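You operate a simulated robot arm through the tools that you are given. There is no shell and no other tool. Be economical: measure what you need, move in short steps, check, and stop when the job is done.

Carry out the task below with a simulated two-armed robot. There is one attempt and no reset: what you move stays moved.

Task
Take the green cloth and put it in the inside of the former blue check tray. Take the cherry order card from the wash worktop and put it on the wash trough drainer. Put two of the issue cards from the store bench top on top of the blue plate. Take the orange pad on the store bench top and put it away on the top of the closer bench. Put the grey tub from the top of the belt middle shelf on top of the white orange flavour carton on the orange flavour table top. Put the crumpled towel on the berry table top. Any order will do. Set down upright: orange pad.
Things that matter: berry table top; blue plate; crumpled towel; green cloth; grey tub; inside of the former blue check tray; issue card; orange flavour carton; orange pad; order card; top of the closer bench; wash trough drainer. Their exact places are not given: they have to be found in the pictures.

Only the result counts: the job must be done as asked and must still hold three seconds after the hand-in. Knocking over, shifting, dropping, spilling or breaking anything else fails it. Flat cloth is picked up by pressing the open fingertips on it (5 to 10 N) and closing them slowly along it; thin cloth reads only 2 to 8 mm in the jaws.

Robot
Two 7-joint arms with fingered hands on one trunk, on a base that drives. Base frame: it is fixed to the floor where the robot stands at the start and does not move with it; the origin is under the middle of the robot, x ahead of it, y to its left, z up; the surface under the hand at the start is at about z = 900. Readings come in mm, degrees, newtons and seconds.
The left shoulder is at the start at [24, 186, 1427], the right one opposite. With the tool pointing down near the work surface each hand reaches from about 100 to 680 mm from the robot's upright axis, wherever it stands, measured 20 degrees to its own side. Places, roughly: berry table top [-3700, 2900, 900]; blue plate (17x20x6 cm) [600, 5200, 900]; crumpled towel (6x6x4 cm) [-3000, 7500, 900]; green cloth (11x7x4 cm) [700, -200, 900]; grey tub (15x10x6 cm) [-2200, 5900, 600]; inside of the former blue check tray (27x23 cm) [-2100, -880, 900]; issue card [500, 4500, 1000]; orange flavour carton [-3000, 5750, 1000]; orange pad (5x4x5 cm) [600, 5300, 900]; order card [500, -500, 1000]; top of the closer bench [-4500, 10100, 900]; wash trough drainer (20x50 cm) [720, 0, 900]. Payload 3.6 kg a hand.
Tool frame (each hand has its own): the origin (TCP) lies between the finger pads and is the grasp point; the fingertips stand 26 mm ahead of it; z points along the fingers, y is the line along which they close. The gripper opens to 88 mm. The gripper's body begins 30 mm behind the TCP. The gripper is a hand of 3 fingers: y runs from the thumb to the fingers, the wrist lies at [-17, -98, -164] in the tool frame, and closing takes about 1.5 s.
Orientation is told as [roll, pitch, yaw] about the base's x, y, z axes, in that order, counted from this pose: with the fingers straight down and the wrist toward the robot, the tool's x, y and z point along [0, 1, 0], [1, 0, 0] and [0, 0, -1] of the base frame.

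Tools
- The arms move only by the tool jog_arm. It takes "left_deltas", "right_deltas" or both (then of equal length, played together; a hand with none holds still); each is a list of rows, each an object of numbers (a shift or turn left out is 0, a gripper value left out holds the last): "hand": the gripper command, from -1 (shut) to 1 (fully open), values between in proportion; "tx", "ty", "tz": the shift along the tool's x, y, z in mm; "rx", "ry", "rz": the turn, a rotation vector about the tool's x, y, z in degrees. In form: [{"hand": .., "tx": .., "ty": .., "tz": .., "rx": .., "ry": .., "rz": ..}, ...]. A call has 1 to 10 rows; each row is the pose to reach, as a shift and turn from the pose commanded when the call began, along the tool's axes at that moment. Rows are played at 5 a second. More than 50 mm and 8.6 degrees between two rows, or a gripper value outside its range, and nothing of the call is played. A pose out of reach is approached as far as the arm can. The call stops where the force on the tool passes 40 N (or 10 N more than at its start, if that is more) or the arm is blocked; 0.2 s more then pass. The fingers move at their own pace (about 153 mm/s each) and stop on an object; they squeeze with about 26 N. The grip force told is the motor's: it shows also when the fingers shut on nothing. Time passes only in rows, and 0.2 s behind the last, so rows that repeat a pose let the fingers close. It gives the time, the measured TCP pose, the force on the tool (base axes), the opening and the grip force at its end, in the units of the frame above (readings bear some noise), with the torque about the TCP (base axes, N m) and any sound that the robot's microphone picked up.
- Cameras (640 x 400 px; columns grow to the right, rows downward): "scene" is now at [206.7, -46.8, 1324.4]; the picture's right is [-0.52, -0.85, 0.00], its down [-0.50, 0.31, -0.81] and it looks along [0.69, -0.42, -0.59] (base axes); focal length 214 px, centre (320, 200). "left" rides on the left gripper at [-56, -80, -102] in its tool frame; the picture's right is [-0.73, -0.32, 0.60], its down [0.62, -0.67, 0.41] and it looks along [0.27, 0.67, 0.69] (tool axes); focal length 247 px, centre (320, 200). "right" rides on the right gripper at [56, -80, -102] in its tool frame; the picture's right is [-0.74, 0.32, -0.60], its down [-0.62, -0.67, 0.41] and it looks along [-0.27, 0.68, 0.69] (tool axes); focal length 247 px, centre (320, 200).
- grab_frame(camera): a new picture of that camera. It takes no simulated time.
- move_column(by): slides the trunk up (or, below 0, down) by that many mm; the arms and the scene camera ride with it, the base frame stays. It gives what a move gives, with no picture.
- steer(legs): drives the robot by 1 to 6 legs, each [ahead, left, turn to the left] in mm, mm and degrees, along the robot's own axes; the way and the turn of a leg run together, so that a leg with both is an arc; at most 1500 mm and 180 degrees a leg. The arms and the cameras ride along, it lands a little off, and it stops where it bumps. It gives what a move gives.
- set_grasp(shape, hand): the hand has 3 fingers and takes this shape, open, in about a second: jaw (thumb against the fingers, like two jaws); tri (thumb and two fingers); tip (a fingertip pinch); poke (one finger out to press); point (the index stretched); flat (the hand flat); cup (the hand cupped); fist (a fist). The gripper value then closes the fingers along that shape, each until it touches; the sizes above hold for jaw. It gives what a move gives, with no picture.
- turn_head(pan, tilt): turns the head with the scene camera to pan (to the left, within 60 degrees either way) and tilt (down, from -29 to 69), counted from straight ahead of the robot. It gives what a move gives.
- measure_at(camera, pixels): for up to 12 pixels [column, row] of the newest picture of that camera ("zoom" is the newest enlarged one), the place [x, y, z] in the base frame of the surface seen there, good to about 3 mm. It takes no simulated time.
- inspect(camera, box): a new picture of the part [left, top, right, bottom] of that camera's present view, enlarged. It takes no simulated time.
- sign_off(): hands the job in; it is judged then, once.

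Go step by step. Measure first, check grasps and placings, and put right what went wrong. The budget is 138 turns and 160 pictures, counting those below and the enlarged ones. Unless the task says otherwise, let go and move clear before handing in.

The tools are called after "Request:" as a command line: name --argument value ..., lists and objects as JSON in quotes. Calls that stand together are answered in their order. jog_arm: Moves the arms, as the interface text tells. Its arguments: {"type":"object","properties":{"left_deltas":{"type":"array","items":{"type":"object","properties":{"hand":{"type":"number"},"tx":{"type":"number"},"ty":{"type":"number"},"tz":{"type":"number"},"rx":{"type":"number"},"ry":{"type":"number"},"rz":{"type":"number"}}}},"right_deltas":{"type":"array","items":{"type":"object","properties":{"hand":{"type":"number"},"tx":{"type":"number"},"ty":{"type":"number"},"tz":{"type":"number"},"rx":{"type":"number"},"ry":{"type":"number"},"rz":{"type":"number"}}}}},"required":[]} The other tools are called the same way: move_column (by) slides the trunk up or down; set_grasp (shape, hand) gives the hand a shape; steer (legs) drives the base; turn_head (pan, tilt) turns the head that bears the scene camera; grab_frame (camera) takes a picture; measure_at (camera, pixels) gives the place of the surface under pixels of a picture; inspect (camera, box) takes an enlarged picture of a part of a camera's view; sign_off () hands the job in.

At the start:

```text
t: 0.0
left_tool_pos: [544.9, 40.4, 1225.0]
left_tcp_rot: [0.0, -0.1, 0.0]
left_ft_force: [0.5, -0.4, -0.3]
left_moment: [-0.02, -0.01, -0.02]
left_opening: 87.8
left_grip_force: 0.1
left_shape: jaw
right_tool_pos: [332.5, -338.7, 1187.3]
right_tcp_rot: [0.1, 0.0, -0.1]
right_ft_force: [-0.3, -0.1, -0.1]
right_moment: [0.01, 0.01, -0.01]
right_opening: 87.8
right_grip_force: 0.0
right_shape: jaw
trunk travel left (down, up): [-569.0, 189.0]
robot x, y, heading: [-1.9, 0.5, -0.1]
head pan, tilt: [-31.4, 35.9]
```

scene: 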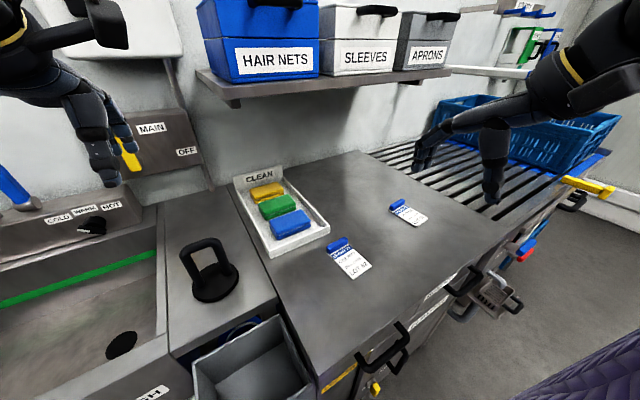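
right: 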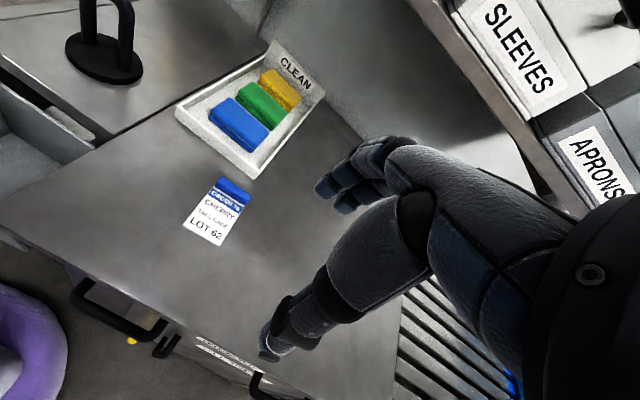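
left: 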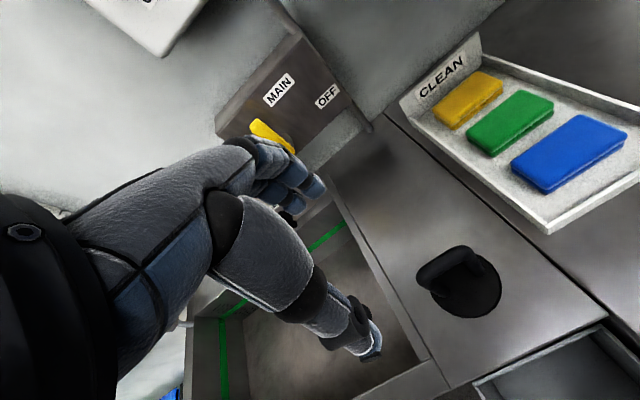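

The scene picture shows the green cloth in the CLEAN tray near (278,207) and two order cards at (348,258) and (408,212); the right camera reads the nearer as "CHERRY". I measure and look closer at the cards.

Request:
measure_at --camera "scene" --pixels '[[278, 207], [262, 208], [294, 203], [267, 190], [290, 222], [338, 244], [354, 265], [398, 205], [412, 215], [240, 268], [190, 230], [235, 300]]'

Request:
inspect --camera "scene" --box '[220, 150, 460, 300]'

Request:
measure_at --camera "right" --pixels '[[233, 188], [207, 228], [220, 178], [247, 190], [264, 103], [240, 98], [285, 118], [238, 123]]'

```text
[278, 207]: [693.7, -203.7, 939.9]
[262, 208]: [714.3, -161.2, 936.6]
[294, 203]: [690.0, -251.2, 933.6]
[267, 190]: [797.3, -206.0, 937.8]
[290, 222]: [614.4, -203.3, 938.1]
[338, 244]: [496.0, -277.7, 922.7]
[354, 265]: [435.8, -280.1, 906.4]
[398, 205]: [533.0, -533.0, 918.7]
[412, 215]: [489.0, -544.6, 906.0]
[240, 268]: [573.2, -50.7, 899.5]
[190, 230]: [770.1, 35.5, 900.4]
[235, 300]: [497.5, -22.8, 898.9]
```

```text
2.67 times, centred on (340, 225) of scene
```

zoom: 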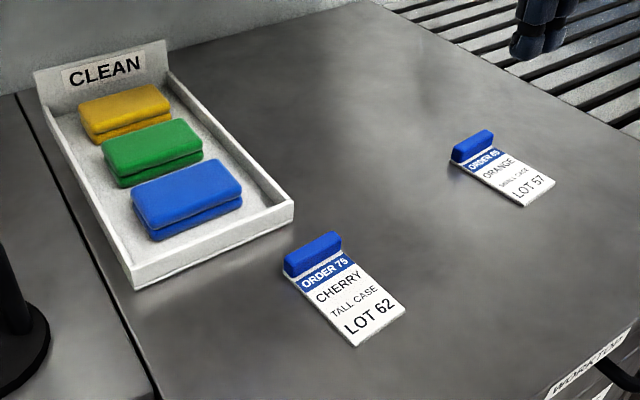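

```text
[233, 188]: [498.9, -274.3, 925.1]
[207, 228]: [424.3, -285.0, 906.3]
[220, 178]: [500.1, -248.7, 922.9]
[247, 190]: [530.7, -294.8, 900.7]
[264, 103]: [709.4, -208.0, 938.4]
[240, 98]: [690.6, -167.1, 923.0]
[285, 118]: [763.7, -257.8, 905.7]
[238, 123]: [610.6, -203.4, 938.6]
```

The cherry card is the near one with its clip at about [498,-275,923]; the other is orange. I take an enlarged look at the cloths and the drainer for gaps and measure the handle there.

Request:
inspect --camera "right" --box '[160, 30, 340, 190]'

Request:
measure_at --camera "scene" --pixels '[[192, 290], [237, 285], [215, 300], [205, 245], [215, 262], [275, 300], [180, 350], [165, 215], [165, 320], [340, 240], [330, 250]]'

Request:
turn_head --pan 0 --tilt 50

Request:
grab_frame --camera "scene"

```text
2.50 times, centred on (250, 110) of right
```

zoom: 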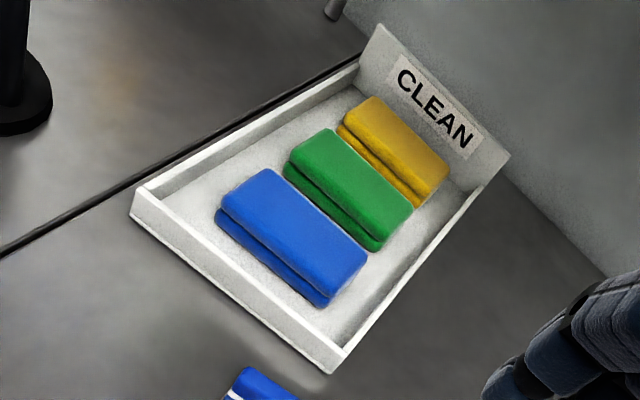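

```text
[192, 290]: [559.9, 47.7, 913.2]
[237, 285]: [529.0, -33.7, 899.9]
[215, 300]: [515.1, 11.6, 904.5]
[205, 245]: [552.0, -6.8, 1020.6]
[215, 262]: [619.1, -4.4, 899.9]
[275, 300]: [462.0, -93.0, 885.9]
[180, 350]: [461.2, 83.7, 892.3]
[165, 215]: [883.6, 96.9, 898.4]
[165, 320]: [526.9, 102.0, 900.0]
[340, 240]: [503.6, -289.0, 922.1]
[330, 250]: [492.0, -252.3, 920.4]
```

```text
t: 1.0
left_tool_pos: [544.9, 41.5, 1223.4]
left_tcp_rot: [-0.1, 0.0, 0.0]
left_ft_force: [0.6, -0.3, 0.0]
left_moment: [-0.05, -0.03, -0.01]
left_opening: 87.5
left_grip_force: 0.1
left_shape: jaw
right_tool_pos: [332.0, -339.6, 1187.3]
right_tcp_rot: [-0.1, 0.0, -0.1]
right_ft_force: [-0.3, 0.2, 0.2]
right_moment: [0.0, -0.01, -0.01]
right_opening: 87.8
right_grip_force: 0.1
right_shape: jaw
trunk travel left (down, up): [-569.0, 189.0]
robot x, y, heading: [-1.7, -2.1, 0.0]
head pan, tilt: [0.0, 50.0]
```

```text
154 pictures are left
```

scene: 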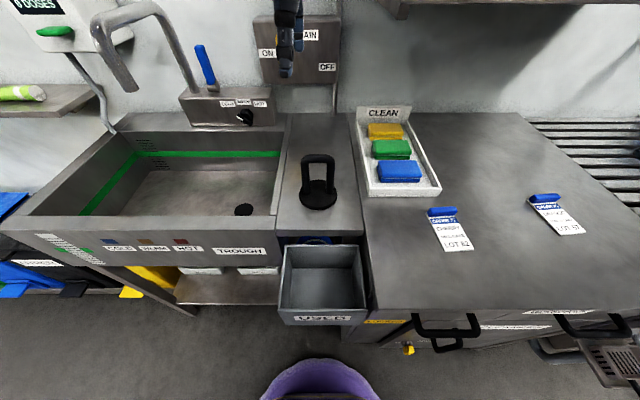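

The drainer strip is the steel one with the black grip standing at about [555,0]; behind it there is free room. I check how far I can drive ahead by measuring the front edges.

Request:
measure_at --camera "scene" --pixels '[[323, 319], [322, 330], [318, 365], [440, 315], [440, 345], [445, 215], [399, 148], [391, 141], [391, 158], [374, 150], [409, 150], [398, 160]]'

Request:
inspect --camera "scene" --box '[340, 90, 480, 260]'

```text
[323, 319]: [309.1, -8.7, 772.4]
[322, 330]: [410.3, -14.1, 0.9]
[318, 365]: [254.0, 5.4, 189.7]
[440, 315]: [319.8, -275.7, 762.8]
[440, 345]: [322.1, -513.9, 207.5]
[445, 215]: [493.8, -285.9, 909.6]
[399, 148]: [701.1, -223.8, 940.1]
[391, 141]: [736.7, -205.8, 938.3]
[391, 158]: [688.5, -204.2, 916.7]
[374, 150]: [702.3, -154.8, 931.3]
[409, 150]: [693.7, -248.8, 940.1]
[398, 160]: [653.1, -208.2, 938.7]
```

```text
2.35 times, centred on (410, 175) of scene
```

zoom: 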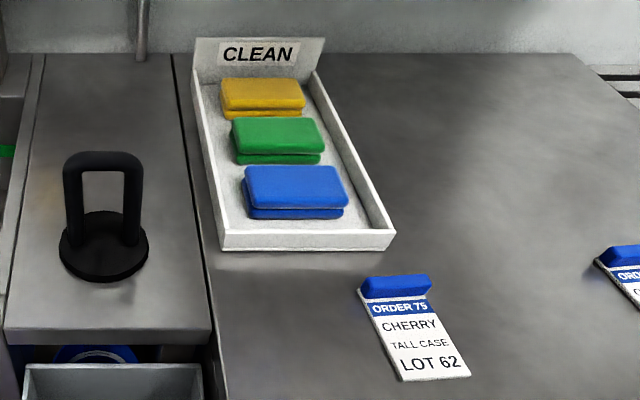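

The cloth rows sit clear of each other by about 2–3 cm and the card's clip is at [499,-275], turned about 8°. I bring the right hand over the clip, staying about 6 cm above, and move the left hand aside to its own side.

Request:
jog_arm --right_deltas '[{"tx": 16, "ty": 41, "hand": 1}, {"tx": 32, "ty": 83, "rz": -4}, {"tx": 48, "ty": 125, "rz": -8}, {"tx": 63, "ty": 166, "rz": -8}, {"tx": 63, "ty": 166, "tz": 45, "rz": -8}, {"tx": 63, "ty": 166, "tz": 90, "rz": -8}, {"tx": 63, "ty": 166, "tz": 135, "rz": -8}, {"tx": 63, "ty": 166, "tz": 175, "rz": -8}, {"tx": 63, "ty": 166, "tz": 200, "rz": -8}]' --left_deltas '[{"ty": -30, "tx": 30}, {"ty": -60, "tx": 60}, {"ty": -90, "tx": 90}, {"ty": -120, "tx": 120}, {"ty": -150, "tx": 150}, {"ty": -180, "tx": 180}, {"ty": -180, "tx": 180}, {"ty": -180, "tx": 180}, {"ty": -180, "tx": 180}]'

Request:
grab_frame --camera "right"

Request:
grab_frame --camera "scene"

```text
t: 3.0
left_tool_pos: [365.9, 223.4, 1227.3]
left_tcp_rot: [0.0, -0.1, 0.1]
left_ft_force: [-0.1, 0.4, 0.1]
left_moment: [0.02, 0.0, -0.03]
left_opening: 88.0
left_grip_force: 0.0
left_shape: jaw
right_tool_pos: [497.3, -276.9, 986.2]
right_tcp_rot: [0.0, 0.0, 7.9]
right_ft_force: [0.3, -0.4, 0.7]
right_moment: [0.02, 0.01, 0.0]
right_opening: 87.8
right_grip_force: 0.0
right_shape: jaw
trunk travel left (down, up): [-569.0, 189.0]
robot x, y, heading: [1.4, 0.9, 0.2]
head pan, tilt: [0.0, 50.0]
```

```text
152 pictures are left
```

right: 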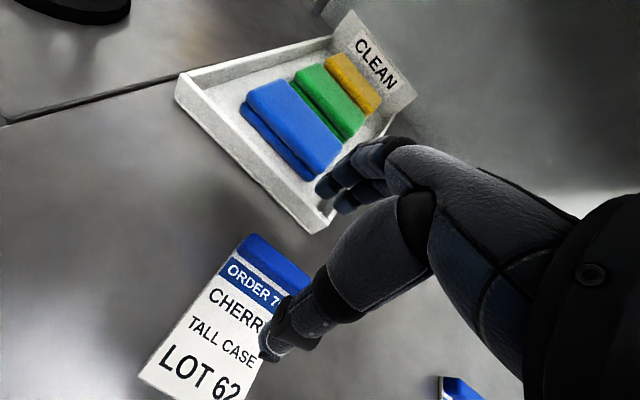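

```text
151 pictures are left
```

scene: 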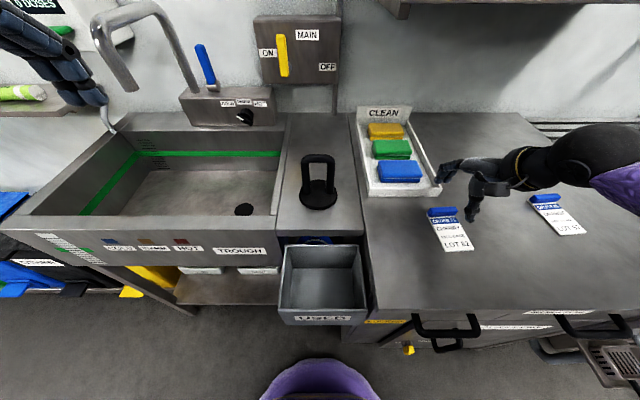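

The hand stands over the clip, but its fingers would open close to the tray rim, so I part-close to about 44 mm and descend with the tips straddling the clip.

Request:
measure_at --camera "right" --pixels '[[262, 258], [250, 240], [290, 265], [245, 150], [300, 222], [240, 272]]'

Request:
jog_arm --right_deltas '[{"hand": 0}, {"hand": 0}, {"tz": 20, "hand": 0}, {"tz": 35, "hand": 0}]'

Request:
grab_frame --camera "right"

Request:
inspect --camera "scene" --box '[390, 130, 530, 260]'

```text
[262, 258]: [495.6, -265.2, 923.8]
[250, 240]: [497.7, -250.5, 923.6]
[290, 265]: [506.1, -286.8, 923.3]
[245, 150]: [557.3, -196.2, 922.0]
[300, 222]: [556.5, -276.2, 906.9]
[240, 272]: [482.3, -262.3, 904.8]
```

```text
t: 4.0
left_tool_pos: [365.2, 224.0, 1226.4]
left_tcp_rot: [0.1, 0.0, -0.1]
left_ft_force: [-0.2, -0.5, 0.2]
left_moment: [0.03, -0.02, 0.01]
left_opening: 87.9
left_grip_force: 0.0
left_shape: jaw
right_tool_pos: [497.4, -276.1, 953.2]
right_tcp_rot: [0.0, 0.0, 7.9]
right_ft_force: [0.2, 0.5, 0.3]
right_moment: [0.01, 0.01, 0.02]
right_opening: 44.6
right_grip_force: 0.1
right_shape: jaw
trunk travel left (down, up): [-569.0, 189.0]
robot x, y, heading: [1.4, -1.0, 0.1]
head pan, tilt: [0.0, 50.0]
```

```text
150 pictures are left
```

right: 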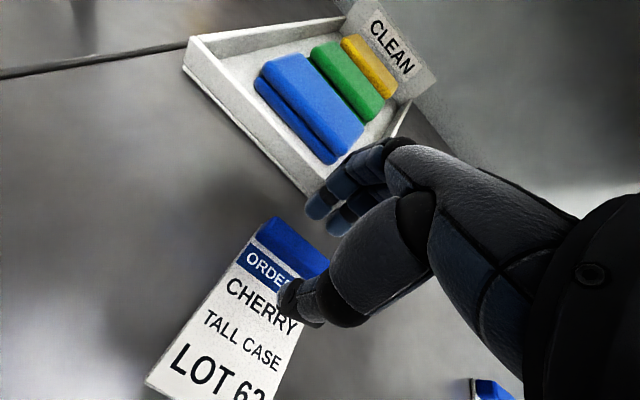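

```text
3.08 times, centred on (460, 195) of scene
```

zoom: 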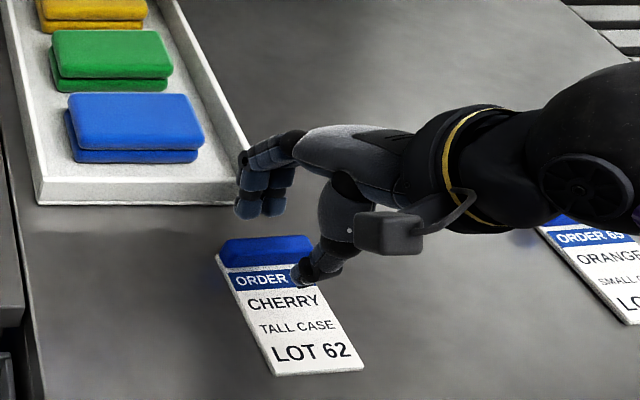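

The clip lies between thumb and fingers. I go down the last 17 mm and close.

Request:
jog_arm --right_deltas '[{"tz": 9, "tx": 2, "hand": 0}, {"tz": 17, "tx": 2, "hand": 0}, {"tz": 17, "tx": 2, "hand": -1}, {"tz": 17, "tx": 2, "hand": -1}, {"tz": 17, "tx": 2, "hand": -1}, {"tz": 17, "tx": 2, "hand": -1}, {"tz": 17, "tx": 2, "hand": -1}]'

Request:
inspect --camera "scene" --box '[390, 130, 530, 260]'

```text
t: 5.6
left_tool_pos: [364.3, 223.8, 1227.4]
left_tcp_rot: [-0.1, 0.0, 0.1]
left_ft_force: [0.3, 0.0, -0.2]
left_moment: [-0.02, 0.02, -0.04]
left_opening: 87.6
left_grip_force: 0.1
left_shape: jaw
right_tool_pos: [498.2, -273.0, 936.7]
right_tcp_rot: [0.2, 0.0, 7.8]
right_ft_force: [0.1, -0.4, -0.2]
right_moment: [-0.01, -0.02, -0.01]
right_opening: 10.0
right_grip_force: 25.8
right_shape: jaw
trunk travel left (down, up): [-569.0, 189.0]
robot x, y, heading: [0.2, 0.3, -0.1]
head pan, tilt: [0.0, 50.0]
```

```text
3.08 times, centred on (460, 195) of scene
```

zoom: 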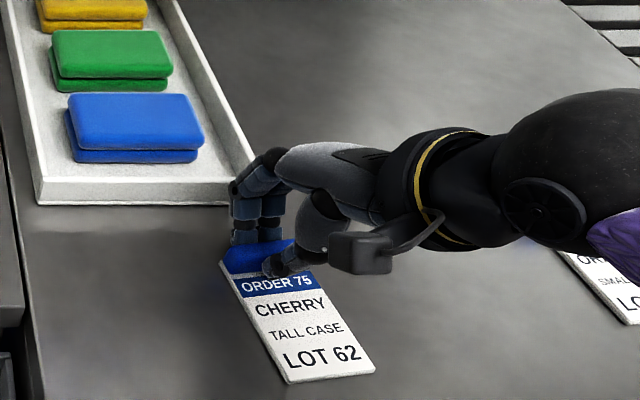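

The opening is 10 mm with the clip between the pads. I lift 120 mm and check.

Request:
jog_arm --right_deltas '[{"tz": -20}, {"tz": -50}, {"tz": -90}, {"tz": -120}]'

Request:
steer --legs '[[0, 120, 0], [60, 0, 0]]'

Request:
grab_frame --camera "scene"

```text
t: 6.6
left_tool_pos: [365.3, 224.0, 1227.1]
left_tcp_rot: [0.0, 0.0, 0.0]
left_ft_force: [-0.5, -0.1, -0.5]
left_moment: [0.02, -0.01, 0.0]
left_opening: 87.7
left_grip_force: 0.1
left_shape: jaw
right_tool_pos: [497.4, -274.9, 1055.0]
right_tcp_rot: [0.0, 0.1, 7.9]
right_ft_force: [0.0, -0.6, -0.7]
right_moment: [0.0, -0.01, -0.05]
right_opening: 10.0
right_grip_force: 25.5
right_shape: jaw
trunk travel left (down, up): [-569.0, 189.0]
robot x, y, heading: [-0.7, 2.0, 0.0]
head pan, tilt: [0.0, 50.0]
```

```text
t: 8.4
left_tool_pos: [427.4, 345.5, 1226.5]
left_tcp_rot: [0.0, 0.1, 0.2]
left_ft_force: [0.5, 0.2, -0.4]
left_moment: [0.01, 0.02, 0.0]
left_opening: 88.1
left_grip_force: 0.0
left_shape: jaw
right_tool_pos: [558.4, -153.2, 1053.3]
right_tcp_rot: [0.0, 0.1, 8.1]
right_ft_force: [0.2, 0.4, -0.3]
right_moment: [0.01, -0.01, -0.02]
right_opening: 10.1
right_grip_force: 26.5
right_shape: jaw
trunk travel left (down, up): [-569.0, 189.0]
robot x, y, heading: [58.3, 120.9, 0.3]
head pan, tilt: [0.0, 50.0]
```

```text
147 pictures are left
```

scene: 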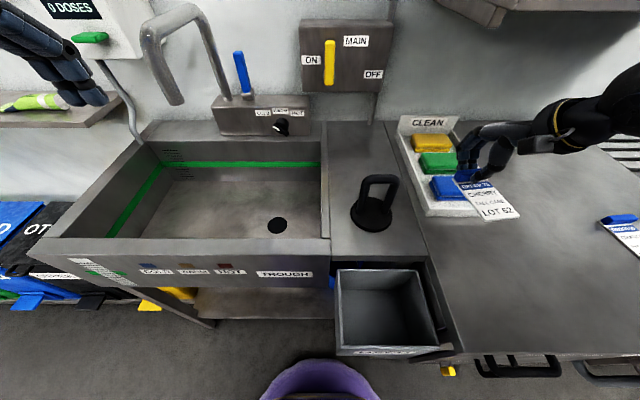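

The card hangs level in the right hand. I carry it over the tray to the back part of the drainer, about [718,-40], keeping the height, and straighten the yaw.

Request:
jog_arm --right_deltas '[{"ty": 40, "tx": -6}, {"ty": 80, "tx": -11}, {"ty": 120, "tx": -17}, {"ty": 158, "tx": -22}, {"ty": 163, "tx": 15, "rz": 4}, {"ty": 169, "tx": 52, "rz": 8}, {"ty": 174, "tx": 90, "rz": 8}, {"ty": 174, "tx": 90, "rz": 8}]'

Request:
grab_frame --camera "scene"

Request:
grab_frame --camera "right"

```text
t: 10.2
left_tool_pos: [424.1, 343.8, 1229.3]
left_tcp_rot: [0.2, 0.0, 0.1]
left_ft_force: [-0.6, -0.3, 0.6]
left_moment: [0.01, -0.03, -0.02]
left_opening: 87.8
left_grip_force: 0.0
left_shape: jaw
right_tool_pos: [717.6, -40.5, 1054.1]
right_tcp_rot: [0.1, 0.1, 0.0]
right_ft_force: [0.6, 0.5, -0.2]
right_moment: [0.0, 0.01, -0.02]
right_opening: 10.2
right_grip_force: 26.7
right_shape: jaw
trunk travel left (down, up): [-569.0, 189.0]
robot x, y, heading: [59.8, 120.3, 0.1]
head pan, tilt: [0.0, 50.0]
```

```text
146 pictures are left
```

scene: 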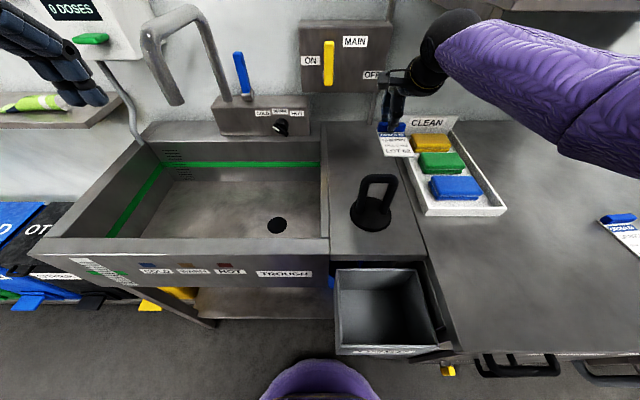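

```text
145 pictures are left
```

right: 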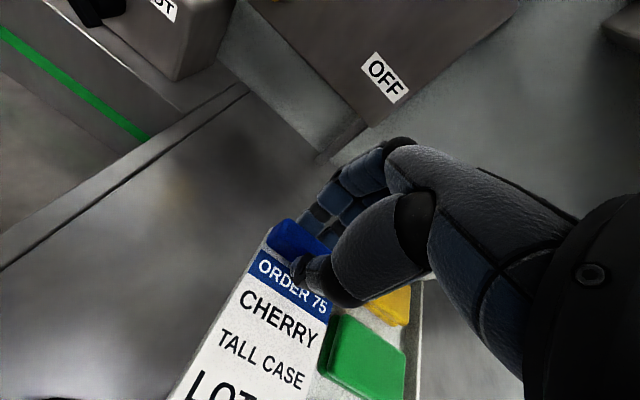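

The card hovers over the drainer, left of the tray rim. I lower it 117 mm gently to the drainer.

Request:
jog_arm --right_deltas '[{"tz": 40, "tx": 4}, {"tz": 80, "tx": 4}, {"tz": 105, "tx": 4}, {"tz": 112, "tx": 4}, {"tz": 117, "tx": 4}]'

Request:
grab_frame --camera "scene"

```text
t: 11.4
left_tool_pos: [424.2, 344.8, 1227.7]
left_tcp_rot: [0.1, 0.0, 0.2]
left_ft_force: [-0.5, -0.2, 0.2]
left_moment: [-0.01, -0.01, 0.04]
left_opening: 87.5
left_grip_force: 0.0
left_shape: jaw
right_tool_pos: [697.4, -37.4, 963.0]
right_tcp_rot: [0.0, 0.0, 0.0]
right_ft_force: [0.2, 0.2, 0.4]
right_moment: [-0.02, -0.01, 0.0]
right_opening: 10.0
right_grip_force: 26.1
right_shape: jaw
right hand out of reach, approached as far as the arm can: row 2, 3, 4, 5
trunk travel left (down, up): [-569.0, 189.0]
robot x, y, heading: [59.5, 119.6, 0.1]
head pan, tilt: [0.0, 50.0]
```

```text
144 pictures are left
```

scene: 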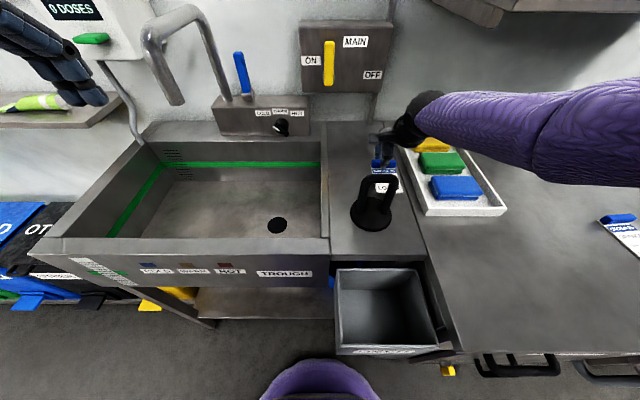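

The arm is at its reach limit at z=963, so I rise again, go forward, and lower the trunk by itself to gain reach.

Request:
jog_arm --right_deltas '[{"tz": -30}, {"tz": -60}, {"tz": -91, "ty": 10}, {"tz": -91, "ty": 22}]'

Request:
move_column --by -85

Request:
grab_frame --camera "right"

```text
t: 12.4
left_tool_pos: [425.5, 345.5, 1227.7]
left_tcp_rot: [0.1, 0.1, 0.1]
left_ft_force: [-1.0, 0.4, 0.0]
left_moment: [0.03, -0.01, 0.03]
left_opening: 87.8
left_grip_force: 0.0
left_shape: jaw
right_tool_pos: [718.1, -39.8, 1052.7]
right_tcp_rot: [-0.1, 0.1, 0.0]
right_ft_force: [0.0, -0.7, -0.3]
right_moment: [0.0, -0.06, -0.03]
right_opening: 10.0
right_grip_force: 25.7
right_shape: jaw
trunk travel left (down, up): [-569.0, 189.0]
robot x, y, heading: [60.8, 118.6, 0.2]
head pan, tilt: [0.0, 50.0]
```

```text
t: 13.6
left_tool_pos: [425.9, 344.8, 1140.9]
left_tcp_rot: [0.0, 0.5, 0.2]
left_ft_force: [-0.7, -0.6, -0.6]
left_moment: [0.0, 0.01, -0.01]
left_opening: 87.7
left_grip_force: 0.0
left_shape: jaw
right_tool_pos: [718.5, -38.7, 968.9]
right_tcp_rot: [0.0, -0.1, 0.0]
right_ft_force: [-0.1, -0.2, -0.5]
right_moment: [0.03, 0.02, 0.04]
right_opening: 9.8
right_grip_force: 26.1
right_shape: jaw
trunk travel left (down, up): [-484.0, 274.0]
robot x, y, heading: [56.8, 117.9, 0.0]
head pan, tilt: [0.0, 50.0]
```

```text
143 pictures are left
```

right: 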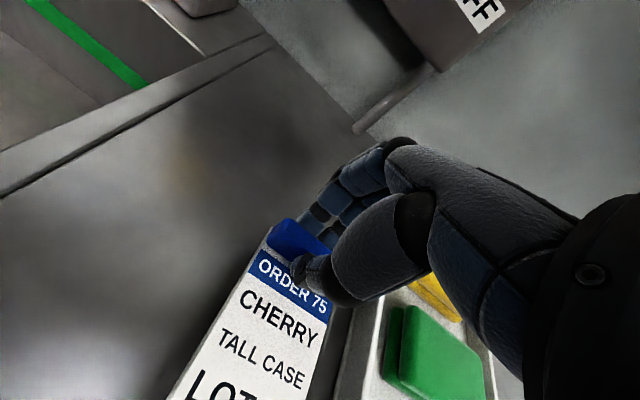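

The hand is at z=969 over the drainer, the card just left of the tray wall. I shift 10 mm left and lower the trunk the rest.

Request:
jog_arm --right_deltas '[{"tx": 10}, {"tx": 10}]'

Request:
move_column --by -29

Request:
jog_arm --right_deltas '[{"tz": 2}, {"tz": 4}]'

Request:
grab_frame --camera "right"

Request:
grab_frame --camera "scene"

```text
t: 14.2
left_tool_pos: [426.4, 344.1, 1141.4]
left_tcp_rot: [0.1, 0.5, 0.1]
left_ft_force: [0.1, -0.6, -0.3]
left_moment: [-0.01, 0.02, 0.0]
left_opening: 87.8
left_grip_force: 0.1
left_shape: jaw
right_tool_pos: [719.6, -29.1, 968.4]
right_tcp_rot: [0.0, 0.0, 0.1]
right_ft_force: [-0.5, -1.1, -0.4]
right_moment: [0.01, 0.01, 0.0]
right_opening: 9.9
right_grip_force: 26.2
right_shape: jaw
trunk travel left (down, up): [-484.0, 274.0]
robot x, y, heading: [58.4, 119.8, -0.0]
head pan, tilt: [0.0, 50.0]
```

```text
t: 14.9
left_tool_pos: [428.1, 343.8, 1110.2]
left_tcp_rot: [0.0, 0.9, 0.1]
left_ft_force: [-0.4, 0.1, 0.4]
left_moment: [0.0, -0.01, -0.01]
left_opening: 87.9
left_grip_force: 0.1
left_shape: jaw
right_tool_pos: [718.1, -28.6, 939.5]
right_tcp_rot: [0.0, 0.0, 0.0]
right_ft_force: [-0.1, -0.4, 0.0]
right_moment: [-0.02, 0.03, 0.0]
right_opening: 9.9
right_grip_force: 26.3
right_shape: jaw
trunk travel left (down, up): [-455.0, 303.0]
robot x, y, heading: [56.7, 117.9, -0.1]
head pan, tilt: [0.0, 50.0]
```

```text
t: 15.5
left_tool_pos: [429.2, 344.7, 1109.5]
left_tcp_rot: [0.0, 0.9, 0.1]
left_ft_force: [-0.8, -0.1, -0.7]
left_moment: [0.01, -0.02, -0.04]
left_opening: 88.0
left_grip_force: 0.1
left_shape: jaw
right_tool_pos: [718.5, -28.3, 935.7]
right_tcp_rot: [0.0, -0.1, -0.1]
right_ft_force: [-2.0, -0.7, 5.7]
right_moment: [-0.01, -0.03, 0.02]
right_opening: 9.9
right_grip_force: 26.0
right_shape: jaw
trunk travel left (down, up): [-455.0, 303.0]
robot x, y, heading: [62.8, 122.9, 0.3]
head pan, tilt: [0.0, 50.0]
```

```text
142 pictures are left
```

right: 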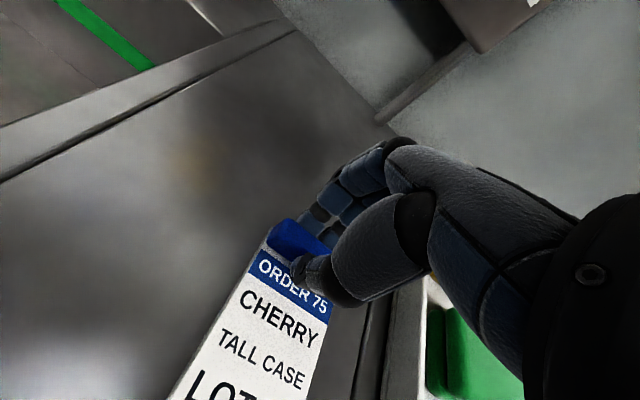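

```text
141 pictures are left
```

scene: 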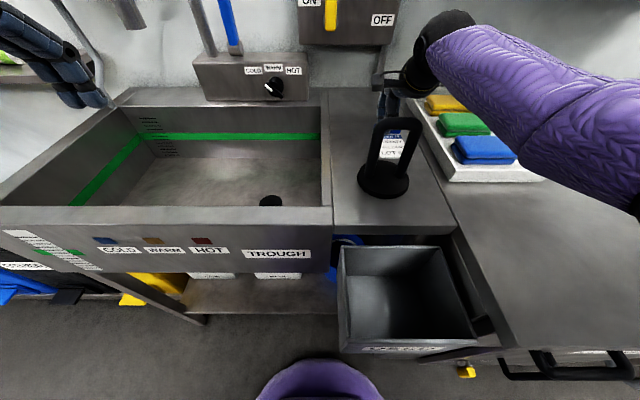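

The card touches the drainer (5.7 N). I open to 44 mm and rise straight up, then look.

Request:
jog_arm --right_deltas '[{"hand": -0.4}, {"hand": 0}, {"hand": 0}, {"tz": -30, "hand": 0}, {"tz": -70, "hand": 0}, {"tz": -100, "tx": -20, "hand": 0}, {"tz": -110, "tx": -65, "hand": 0}, {"tz": -110, "tx": -110, "hand": 0}, {"tz": -110, "tx": -155, "hand": 0}]'

Request:
grab_frame --camera "scene"

Request:
measure_at --camera "scene" --pixels '[[392, 145], [460, 125], [443, 125], [480, 125], [462, 136], [452, 117], [483, 152]]'

Request:
grab_frame --camera "right"

```text
t: 17.5
left_tool_pos: [430.3, 344.1, 1110.6]
left_tcp_rot: [0.1, 0.9, 0.2]
left_ft_force: [0.1, 0.1, 0.6]
left_moment: [0.01, 0.0, 0.02]
left_opening: 87.8
left_grip_force: 0.0
left_shape: jaw
right_tool_pos: [717.4, -183.8, 1045.5]
right_tcp_rot: [0.0, 0.1, 0.1]
right_ft_force: [-0.6, -0.6, 0.3]
right_moment: [0.06, -0.01, -0.02]
right_opening: 43.7
right_grip_force: 0.1
right_shape: jaw
trunk travel left (down, up): [-455.0, 303.0]
robot x, y, heading: [60.0, 116.2, -0.1]
head pan, tilt: [0.0, 50.0]
```

```text
140 pictures are left
```

scene: 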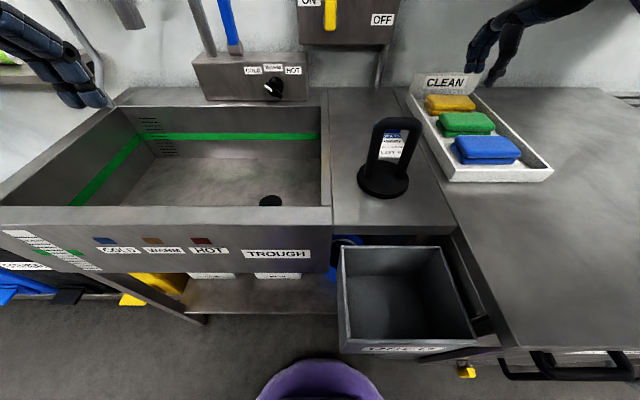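

```text
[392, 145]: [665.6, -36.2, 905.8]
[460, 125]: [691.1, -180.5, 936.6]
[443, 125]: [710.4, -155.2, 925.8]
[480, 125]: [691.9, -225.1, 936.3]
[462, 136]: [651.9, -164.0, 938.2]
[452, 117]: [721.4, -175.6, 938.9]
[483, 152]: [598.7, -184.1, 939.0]
```

```text
139 pictures are left
```

right: 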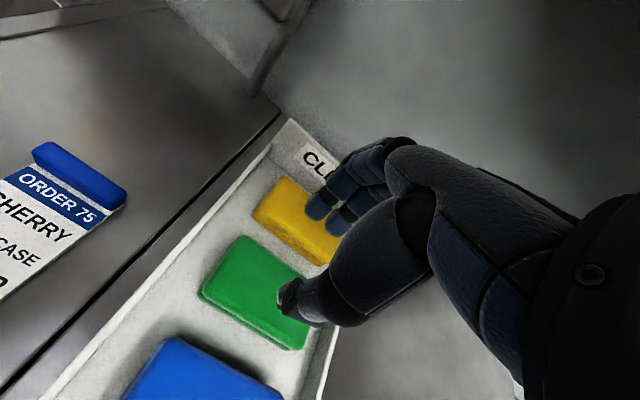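

The card lies flat on the drainer. Now I measure the green cloth's edges and its neighbours in the right camera.

Request:
measure_at --camera "right" --pixels '[[240, 238], [204, 292], [292, 345], [300, 270], [250, 290], [225, 262], [258, 215], [320, 255], [185, 345], [235, 372], [255, 255], [248, 320]]'

Request:
inspect --camera "right" --box '[130, 130, 390, 390]'

```text
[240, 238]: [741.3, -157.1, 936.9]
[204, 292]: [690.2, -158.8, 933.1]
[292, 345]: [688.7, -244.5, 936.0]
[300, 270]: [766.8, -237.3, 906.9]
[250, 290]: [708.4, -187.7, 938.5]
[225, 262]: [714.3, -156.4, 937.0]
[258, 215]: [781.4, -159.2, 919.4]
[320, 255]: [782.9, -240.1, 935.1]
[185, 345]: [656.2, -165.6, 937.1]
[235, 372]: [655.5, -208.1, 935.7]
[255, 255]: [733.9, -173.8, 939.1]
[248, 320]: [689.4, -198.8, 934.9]
```

```text
1.54 times, centred on (260, 260) of right
```

zoom: 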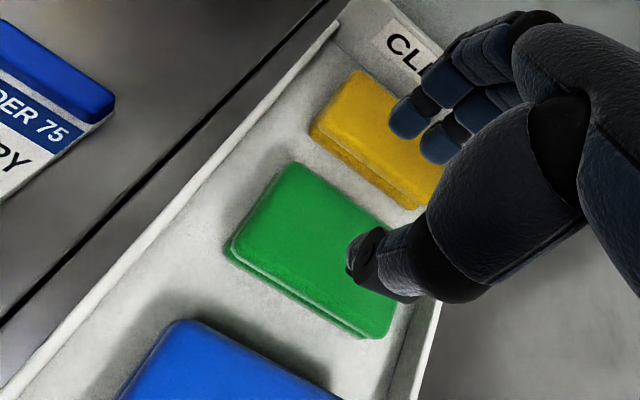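

Green spans x 686–743, y −150…−250, top z 940, with about 30 mm gaps either side. I drive right to bring it into comfortable reach.

Request:
steer --legs '[[10, -150, 0]]'

Request:
grab_frame --camera "right"

```text
t: 19.0
left_tool_pos: [431.2, 206.1, 1109.8]
left_tcp_rot: [0.0, 0.8, 0.5]
left_ft_force: [0.2, 0.5, 0.4]
left_moment: [-0.02, -0.02, -0.01]
left_opening: 87.9
left_grip_force: 0.1
left_shape: jaw
right_tool_pos: [722.8, -319.6, 1044.9]
right_tcp_rot: [0.0, 0.0, 0.3]
right_ft_force: [-1.1, 0.4, -0.3]
right_moment: [0.0, 0.02, -0.01]
right_opening: 43.7
right_grip_force: 0.1
right_shape: jaw
trunk travel left (down, up): [-455.0, 303.0]
robot x, y, heading: [61.3, -21.7, 0.5]
head pan, tilt: [0.0, 50.0]
stopped in leg 1: the robot was blocked; the commanded pose is now the measured one
```

```text
137 pictures are left
```

right: 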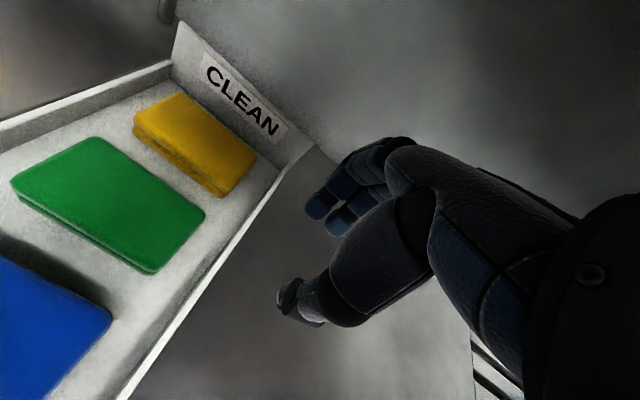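

The base touched something and stopped at [61,−22]; I ease back slightly, check with the head that nothing shifted, and remeasure the cloth.

Request:
steer --legs '[[-12, 0, 0]]'

Request:
grab_frame --camera "right"

Request:
measure_at --camera "right" --pixels '[[97, 137], [30, 200], [150, 273], [205, 212], [100, 215], [160, 160]]'

Request:
grab_frame --camera "scene"

```text
t: 19.7
left_tool_pos: [419.7, 205.5, 1109.8]
left_tcp_rot: [0.0, 0.8, 0.4]
left_ft_force: [0.4, -1.0, 0.2]
left_moment: [0.0, -0.03, 0.01]
left_opening: 87.7
left_grip_force: 0.0
left_shape: jaw
right_tool_pos: [711.8, -319.9, 1045.7]
right_tcp_rot: [0.1, 0.1, 0.3]
right_ft_force: [-0.1, 0.0, 0.2]
right_moment: [0.0, -0.03, -0.04]
right_opening: 43.6
right_grip_force: 0.2
right_shape: jaw
trunk travel left (down, up): [-455.0, 303.0]
robot x, y, heading: [52.1, -22.2, 0.2]
head pan, tilt: [0.0, 50.0]
```

```text
136 pictures are left
```

right: 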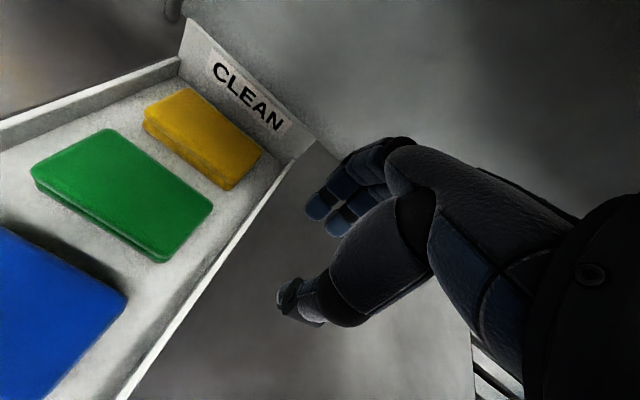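

```text
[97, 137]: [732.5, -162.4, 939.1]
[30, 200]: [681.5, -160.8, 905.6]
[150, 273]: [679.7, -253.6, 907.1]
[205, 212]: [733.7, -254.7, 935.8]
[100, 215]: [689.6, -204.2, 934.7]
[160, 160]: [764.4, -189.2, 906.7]
```

```text
135 pictures are left
```

scene: 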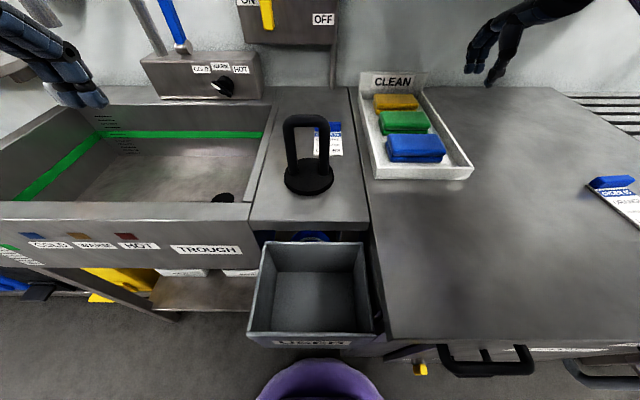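

Nothing shifted; the green cloth is where it was. I go over it with the jaws opened to 76 mm and lower the trunk by 60 mm.

Request:
jog_arm --right_deltas '[{"tx": 40, "hand": 0.73}, {"tx": 80, "ty": 1, "hand": 0.73}, {"tx": 116, "ty": 2, "hand": 0.73}, {"tx": 116, "ty": 2, "hand": 0.73}]'

Request:
move_column --by -65

Request:
grab_frame --camera "right"

Request:
inspect --camera "scene" --box '[340, 40, 540, 180]'

```text
t: 20.7
left_tool_pos: [420.1, 205.7, 1109.1]
left_tcp_rot: [0.0, 0.9, 0.5]
left_ft_force: [0.5, -0.4, 0.2]
left_moment: [0.01, 0.0, -0.04]
left_opening: 87.7
left_grip_force: 0.1
left_shape: jaw
right_tool_pos: [712.9, -200.8, 1045.3]
right_tcp_rot: [0.0, 0.2, 0.3]
right_ft_force: [0.8, -0.4, -0.1]
right_moment: [0.01, -0.03, 0.0]
right_opening: 76.0
right_grip_force: 0.1
right_shape: jaw
trunk travel left (down, up): [-455.0, 303.0]
robot x, y, heading: [53.3, -21.6, 0.5]
head pan, tilt: [0.0, 50.0]
```

```text
t: 21.8
left_tool_pos: [425.5, 205.8, 1035.3]
left_tcp_rot: [0.0, 2.6, 0.3]
left_ft_force: [-0.6, 0.5, 0.3]
left_moment: [0.04, 0.01, -0.02]
left_opening: 87.7
left_grip_force: 0.0
left_shape: jaw
right_tool_pos: [711.4, -203.9, 980.4]
right_tcp_rot: [0.1, 0.1, 0.3]
right_ft_force: [-0.4, -0.1, -0.1]
right_moment: [-0.03, 0.01, -0.01]
right_opening: 76.2
right_grip_force: 0.1
right_shape: jaw
trunk travel left (down, up): [-390.0, 368.0]
robot x, y, heading: [51.0, -21.3, 0.4]
head pan, tilt: [0.0, 50.0]
```

```text
134 pictures are left
```

right: 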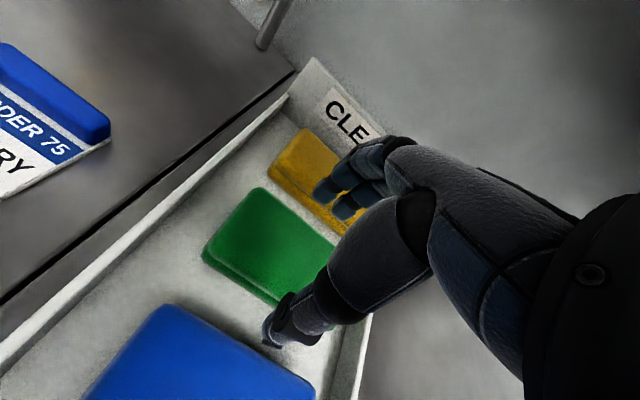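

```text
2.86 times, centred on (440, 110) of scene
```

zoom: 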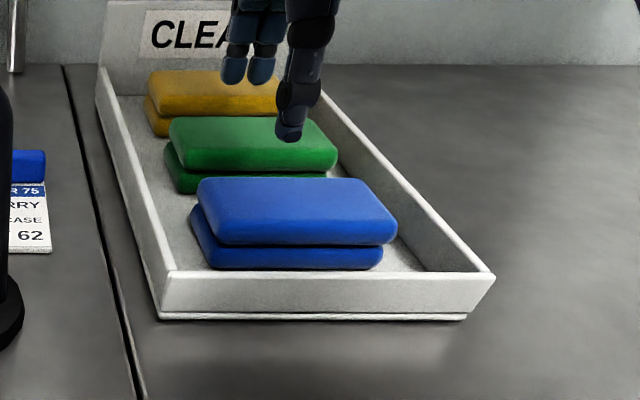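

The thumb is aimed at the gap before the green cloth and the fingers at the one behind. I descend 25 mm and look again.

Request:
jog_arm --right_deltas '[{"tz": 12, "ty": 1}, {"tz": 24, "ty": 2}]'

Request:
inspect --camera "right" --box '[190, 100, 390, 380]'

Request:
inspect --camera "scene" --box '[340, 40, 540, 180]'

```text
t: 22.4
left_tool_pos: [426.2, 206.3, 1034.7]
left_tcp_rot: [-0.1, 2.5, 0.4]
left_ft_force: [-0.2, -0.5, -1.1]
left_moment: [-0.03, 0.0, -0.02]
left_opening: 87.6
left_grip_force: 0.1
left_shape: jaw
right_tool_pos: [715.6, -202.9, 955.7]
right_tcp_rot: [0.0, 0.1, 0.3]
right_ft_force: [-0.1, -0.6, 0.2]
right_moment: [0.01, 0.01, 0.0]
right_opening: 75.8
right_grip_force: 0.1
right_shape: jaw
trunk travel left (down, up): [-390.0, 368.0]
robot x, y, heading: [49.9, -16.2, 0.2]
head pan, tilt: [0.0, 50.0]
```

```text
1.43 times, centred on (290, 240) of right
```

zoom: 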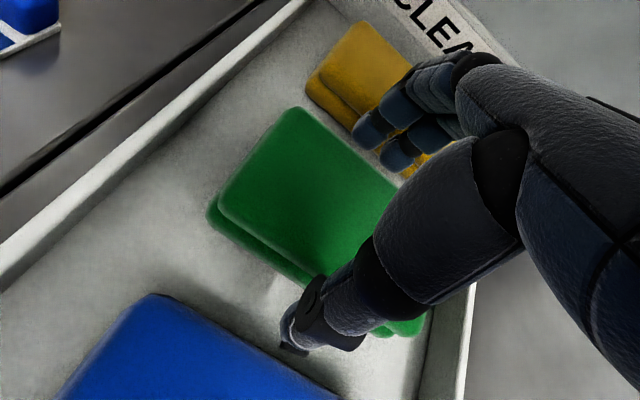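

```text
2.86 times, centred on (440, 110) of scene
```

zoom: 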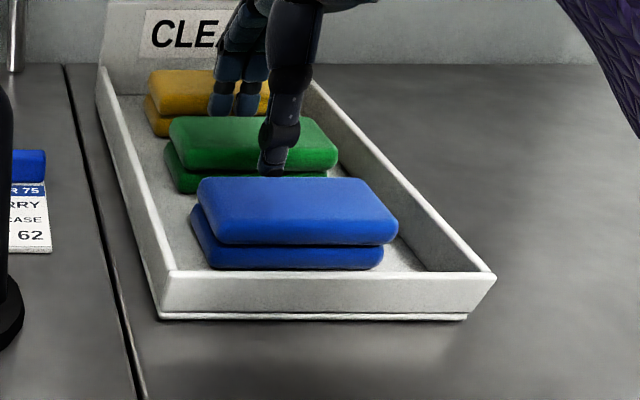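

Both sides are in the gaps. I go down to z≈937 and close slowly.

Request:
jog_arm --right_deltas '[{"tz": 9, "hand": 0.73}, {"tz": 18, "ty": -2, "hand": 0.73}, {"tz": 18, "ty": -2, "hand": 0.4}, {"tz": 18, "ty": -2, "hand": 0}, {"tz": 18, "ty": -2, "hand": -0.5}, {"tz": 18, "ty": -2, "hand": -1}, {"tz": 18, "ty": -2, "hand": -1}, {"tz": 18, "ty": -2, "hand": -1}]'

Request:
grab_frame --camera "right"

```text
t: 24.2
left_tool_pos: [426.3, 206.1, 1034.5]
left_tcp_rot: [0.0, 2.5, 0.4]
left_ft_force: [0.4, 0.6, 0.5]
left_moment: [-0.01, 0.0, 0.02]
left_opening: 88.1
left_grip_force: 0.0
left_shape: jaw
right_tool_pos: [713.4, -204.0, 938.4]
right_tcp_rot: [0.0, 0.0, 0.3]
right_ft_force: [-0.5, -1.0, 0.0]
right_moment: [0.03, 0.01, -0.02]
right_opening: 56.2
right_grip_force: 26.2
right_shape: jaw
trunk travel left (down, up): [-390.0, 368.0]
robot x, y, heading: [51.3, -20.7, 0.5]
head pan, tilt: [0.0, 50.0]
```

```text
130 pictures are left
```

right: 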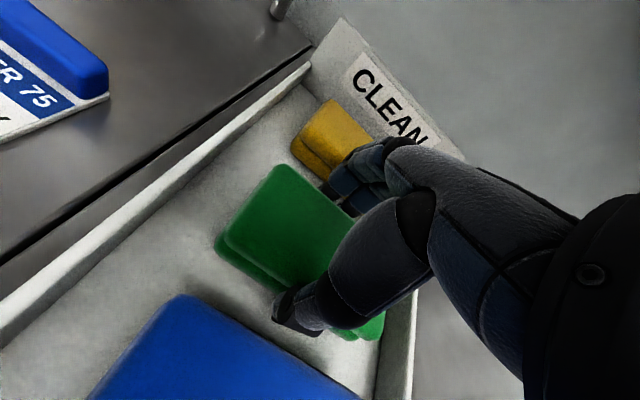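

The jaws hold 56 mm of cloth at 26 N. I lift and raise the trunk, then verify.

Request:
jog_arm --right_deltas '[{"tz": -20}, {"tz": -50}, {"tz": -80}]'

Request:
move_column --by 179

Request:
grab_frame --camera "scene"

Request:
grab_frame --camera "right"

```text
t: 25.0
left_tool_pos: [426.5, 207.0, 1034.9]
left_tcp_rot: [0.0, 2.4, 0.5]
left_ft_force: [0.0, 0.0, -0.6]
left_moment: [0.01, 0.01, 0.03]
left_opening: 87.9
left_grip_force: 0.1
left_shape: jaw
right_tool_pos: [712.4, -201.7, 1020.7]
right_tcp_rot: [0.0, 0.1, 0.3]
right_ft_force: [0.5, -0.4, -1.5]
right_moment: [0.0, -0.03, 0.01]
right_opening: 55.9
right_grip_force: 26.0
right_shape: jaw
trunk travel left (down, up): [-390.0, 368.0]
robot x, y, heading: [50.4, -17.5, 0.3]
head pan, tilt: [0.0, 50.0]
```

```text
t: 26.3
left_tool_pos: [424.2, 205.4, 1165.9]
left_tcp_rot: [0.0, 2.4, 0.3]
left_ft_force: [-0.9, 0.1, -0.4]
left_moment: [-0.01, 0.0, -0.02]
left_opening: 88.0
left_grip_force: 0.1
left_shape: jaw
right_tool_pos: [661.7, -206.2, 1037.6]
right_tcp_rot: [-0.2, 11.3, 0.2]
right_ft_force: [0.0, 0.6, 2.1]
right_moment: [-0.04, 0.01, -0.02]
right_opening: 55.6
right_grip_force: 26.2
right_shape: jaw
trunk travel left (down, up): [-518.0, 240.0]
robot x, y, heading: [51.6, -23.7, 0.5]
head pan, tilt: [0.0, 50.0]
stopped: the arm was blocked; the commanded pose is now the measured one
```

```text
129 pictures are left
```

scene: 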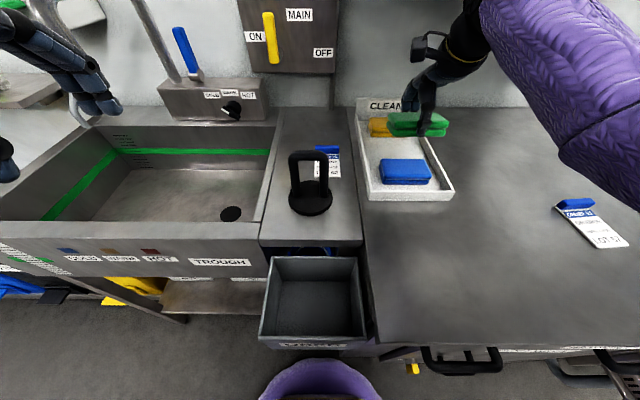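

```text
128 pictures are left
```

right: 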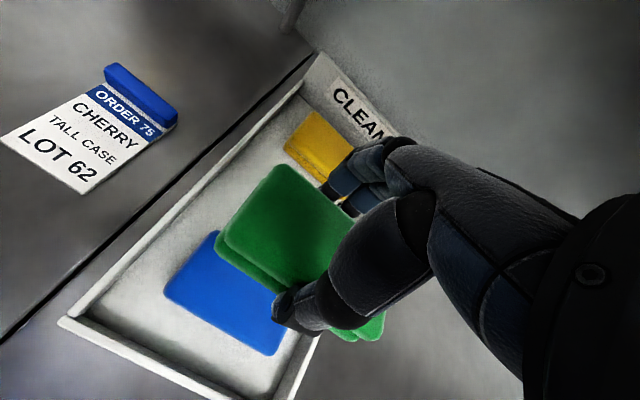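

The arm was hindered on the way up (likely near reach/shelf), but the cloth is held whole. I pull the hand back toward the robot and upright it.

Request:
jog_arm --right_deltas '[{"ty": -30}, {"ty": -70, "rx": -4}, {"ty": -110, "rx": -8}, {"ty": -150, "rx": -11}, {"ty": -190, "rx": -11}, {"ty": -230, "tz": -30, "rx": -11}, {"ty": -260, "tz": -60, "rx": -11}]'

Request:
grab_frame --camera "scene"

```text
t: 27.9
left_tool_pos: [426.1, 206.4, 1163.1]
left_tcp_rot: [0.0, 2.4, 0.5]
left_ft_force: [-0.2, -0.5, 0.7]
left_moment: [0.0, 0.01, -0.01]
left_opening: 87.8
left_grip_force: 0.1
left_shape: jaw
right_tool_pos: [419.2, -205.4, 1148.2]
right_tcp_rot: [-0.2, -0.3, 0.4]
right_ft_force: [0.0, 0.1, -0.7]
right_moment: [0.01, -0.02, -0.04]
right_opening: 55.7
right_grip_force: 25.8
right_shape: jaw
trunk travel left (down, up): [-518.0, 240.0]
robot x, y, heading: [53.5, -17.7, 0.2]
head pan, tilt: [0.0, 50.0]
```

```text
127 pictures are left
```

scene: 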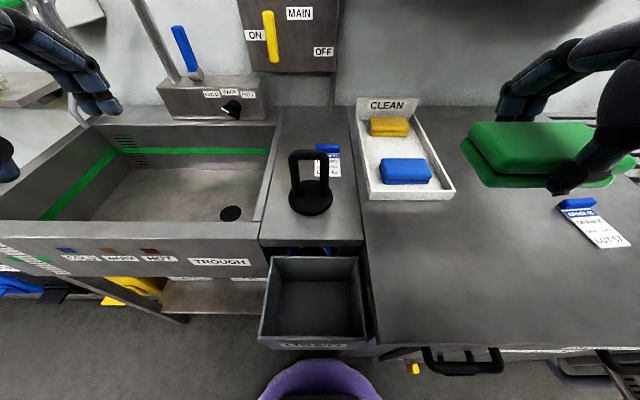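

The cloth is in hand and the bench tidy. I back off from the sink and turn toward the tray area to look around.

Request:
steer --legs '[[-400, 0, 0], [0, 0, -155]]'

Request:
turn_head --pan 0 --tilt 25

Request:
grab_frame --camera "scene"

```text
t: 36.5
left_tool_pos: [-538.2, -416.4, 1163.0]
left_tcp_rot: [0.0, 2.4, -147.0]
left_ft_force: [-1.0, -1.0, 0.0]
left_moment: [0.03, 0.02, -0.01]
left_opening: 87.9
left_grip_force: 0.1
left_shape: jaw
right_tool_pos: [-756.9, -66.6, 1148.3]
right_tcp_rot: [-0.1, -0.3, -146.9]
right_ft_force: [-0.5, 0.2, -0.3]
right_moment: [0.0, 0.0, -0.01]
right_opening: 55.5
right_grip_force: 26.2
right_shape: jaw
trunk travel left (down, up): [-518.0, 240.0]
robot x, y, heading: [-343.0, -29.3, -146.9]
head pan, tilt: [0.0, 50.0]
```

```text
t: 37.4
left_tool_pos: [-538.5, -416.1, 1163.7]
left_tcp_rot: [-0.1, 2.4, -146.9]
left_ft_force: [-0.1, -0.3, 0.0]
left_moment: [-0.02, 0.01, 0.01]
left_opening: 87.7
left_grip_force: 0.1
left_shape: jaw
right_tool_pos: [-756.7, -67.0, 1147.8]
right_tcp_rot: [-0.2, -0.3, -147.0]
right_ft_force: [-0.8, 0.5, -0.3]
right_moment: [0.02, -0.01, 0.0]
right_opening: 55.7
right_grip_force: 25.9
right_shape: jaw
trunk travel left (down, up): [-518.0, 240.0]
robot x, y, heading: [-345.9, -26.5, -146.8]
head pan, tilt: [0.0, 25.0]
```

```text
126 pictures are left
```

scene: 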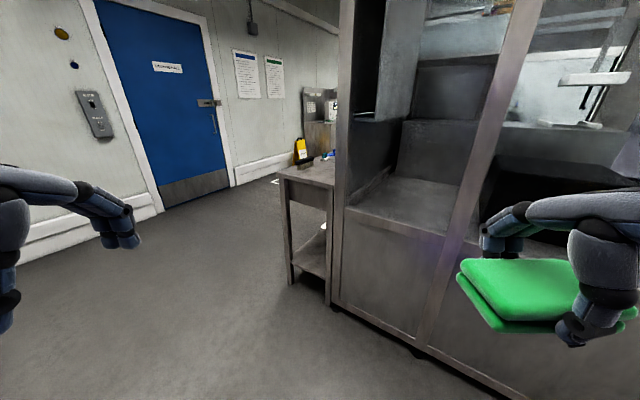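

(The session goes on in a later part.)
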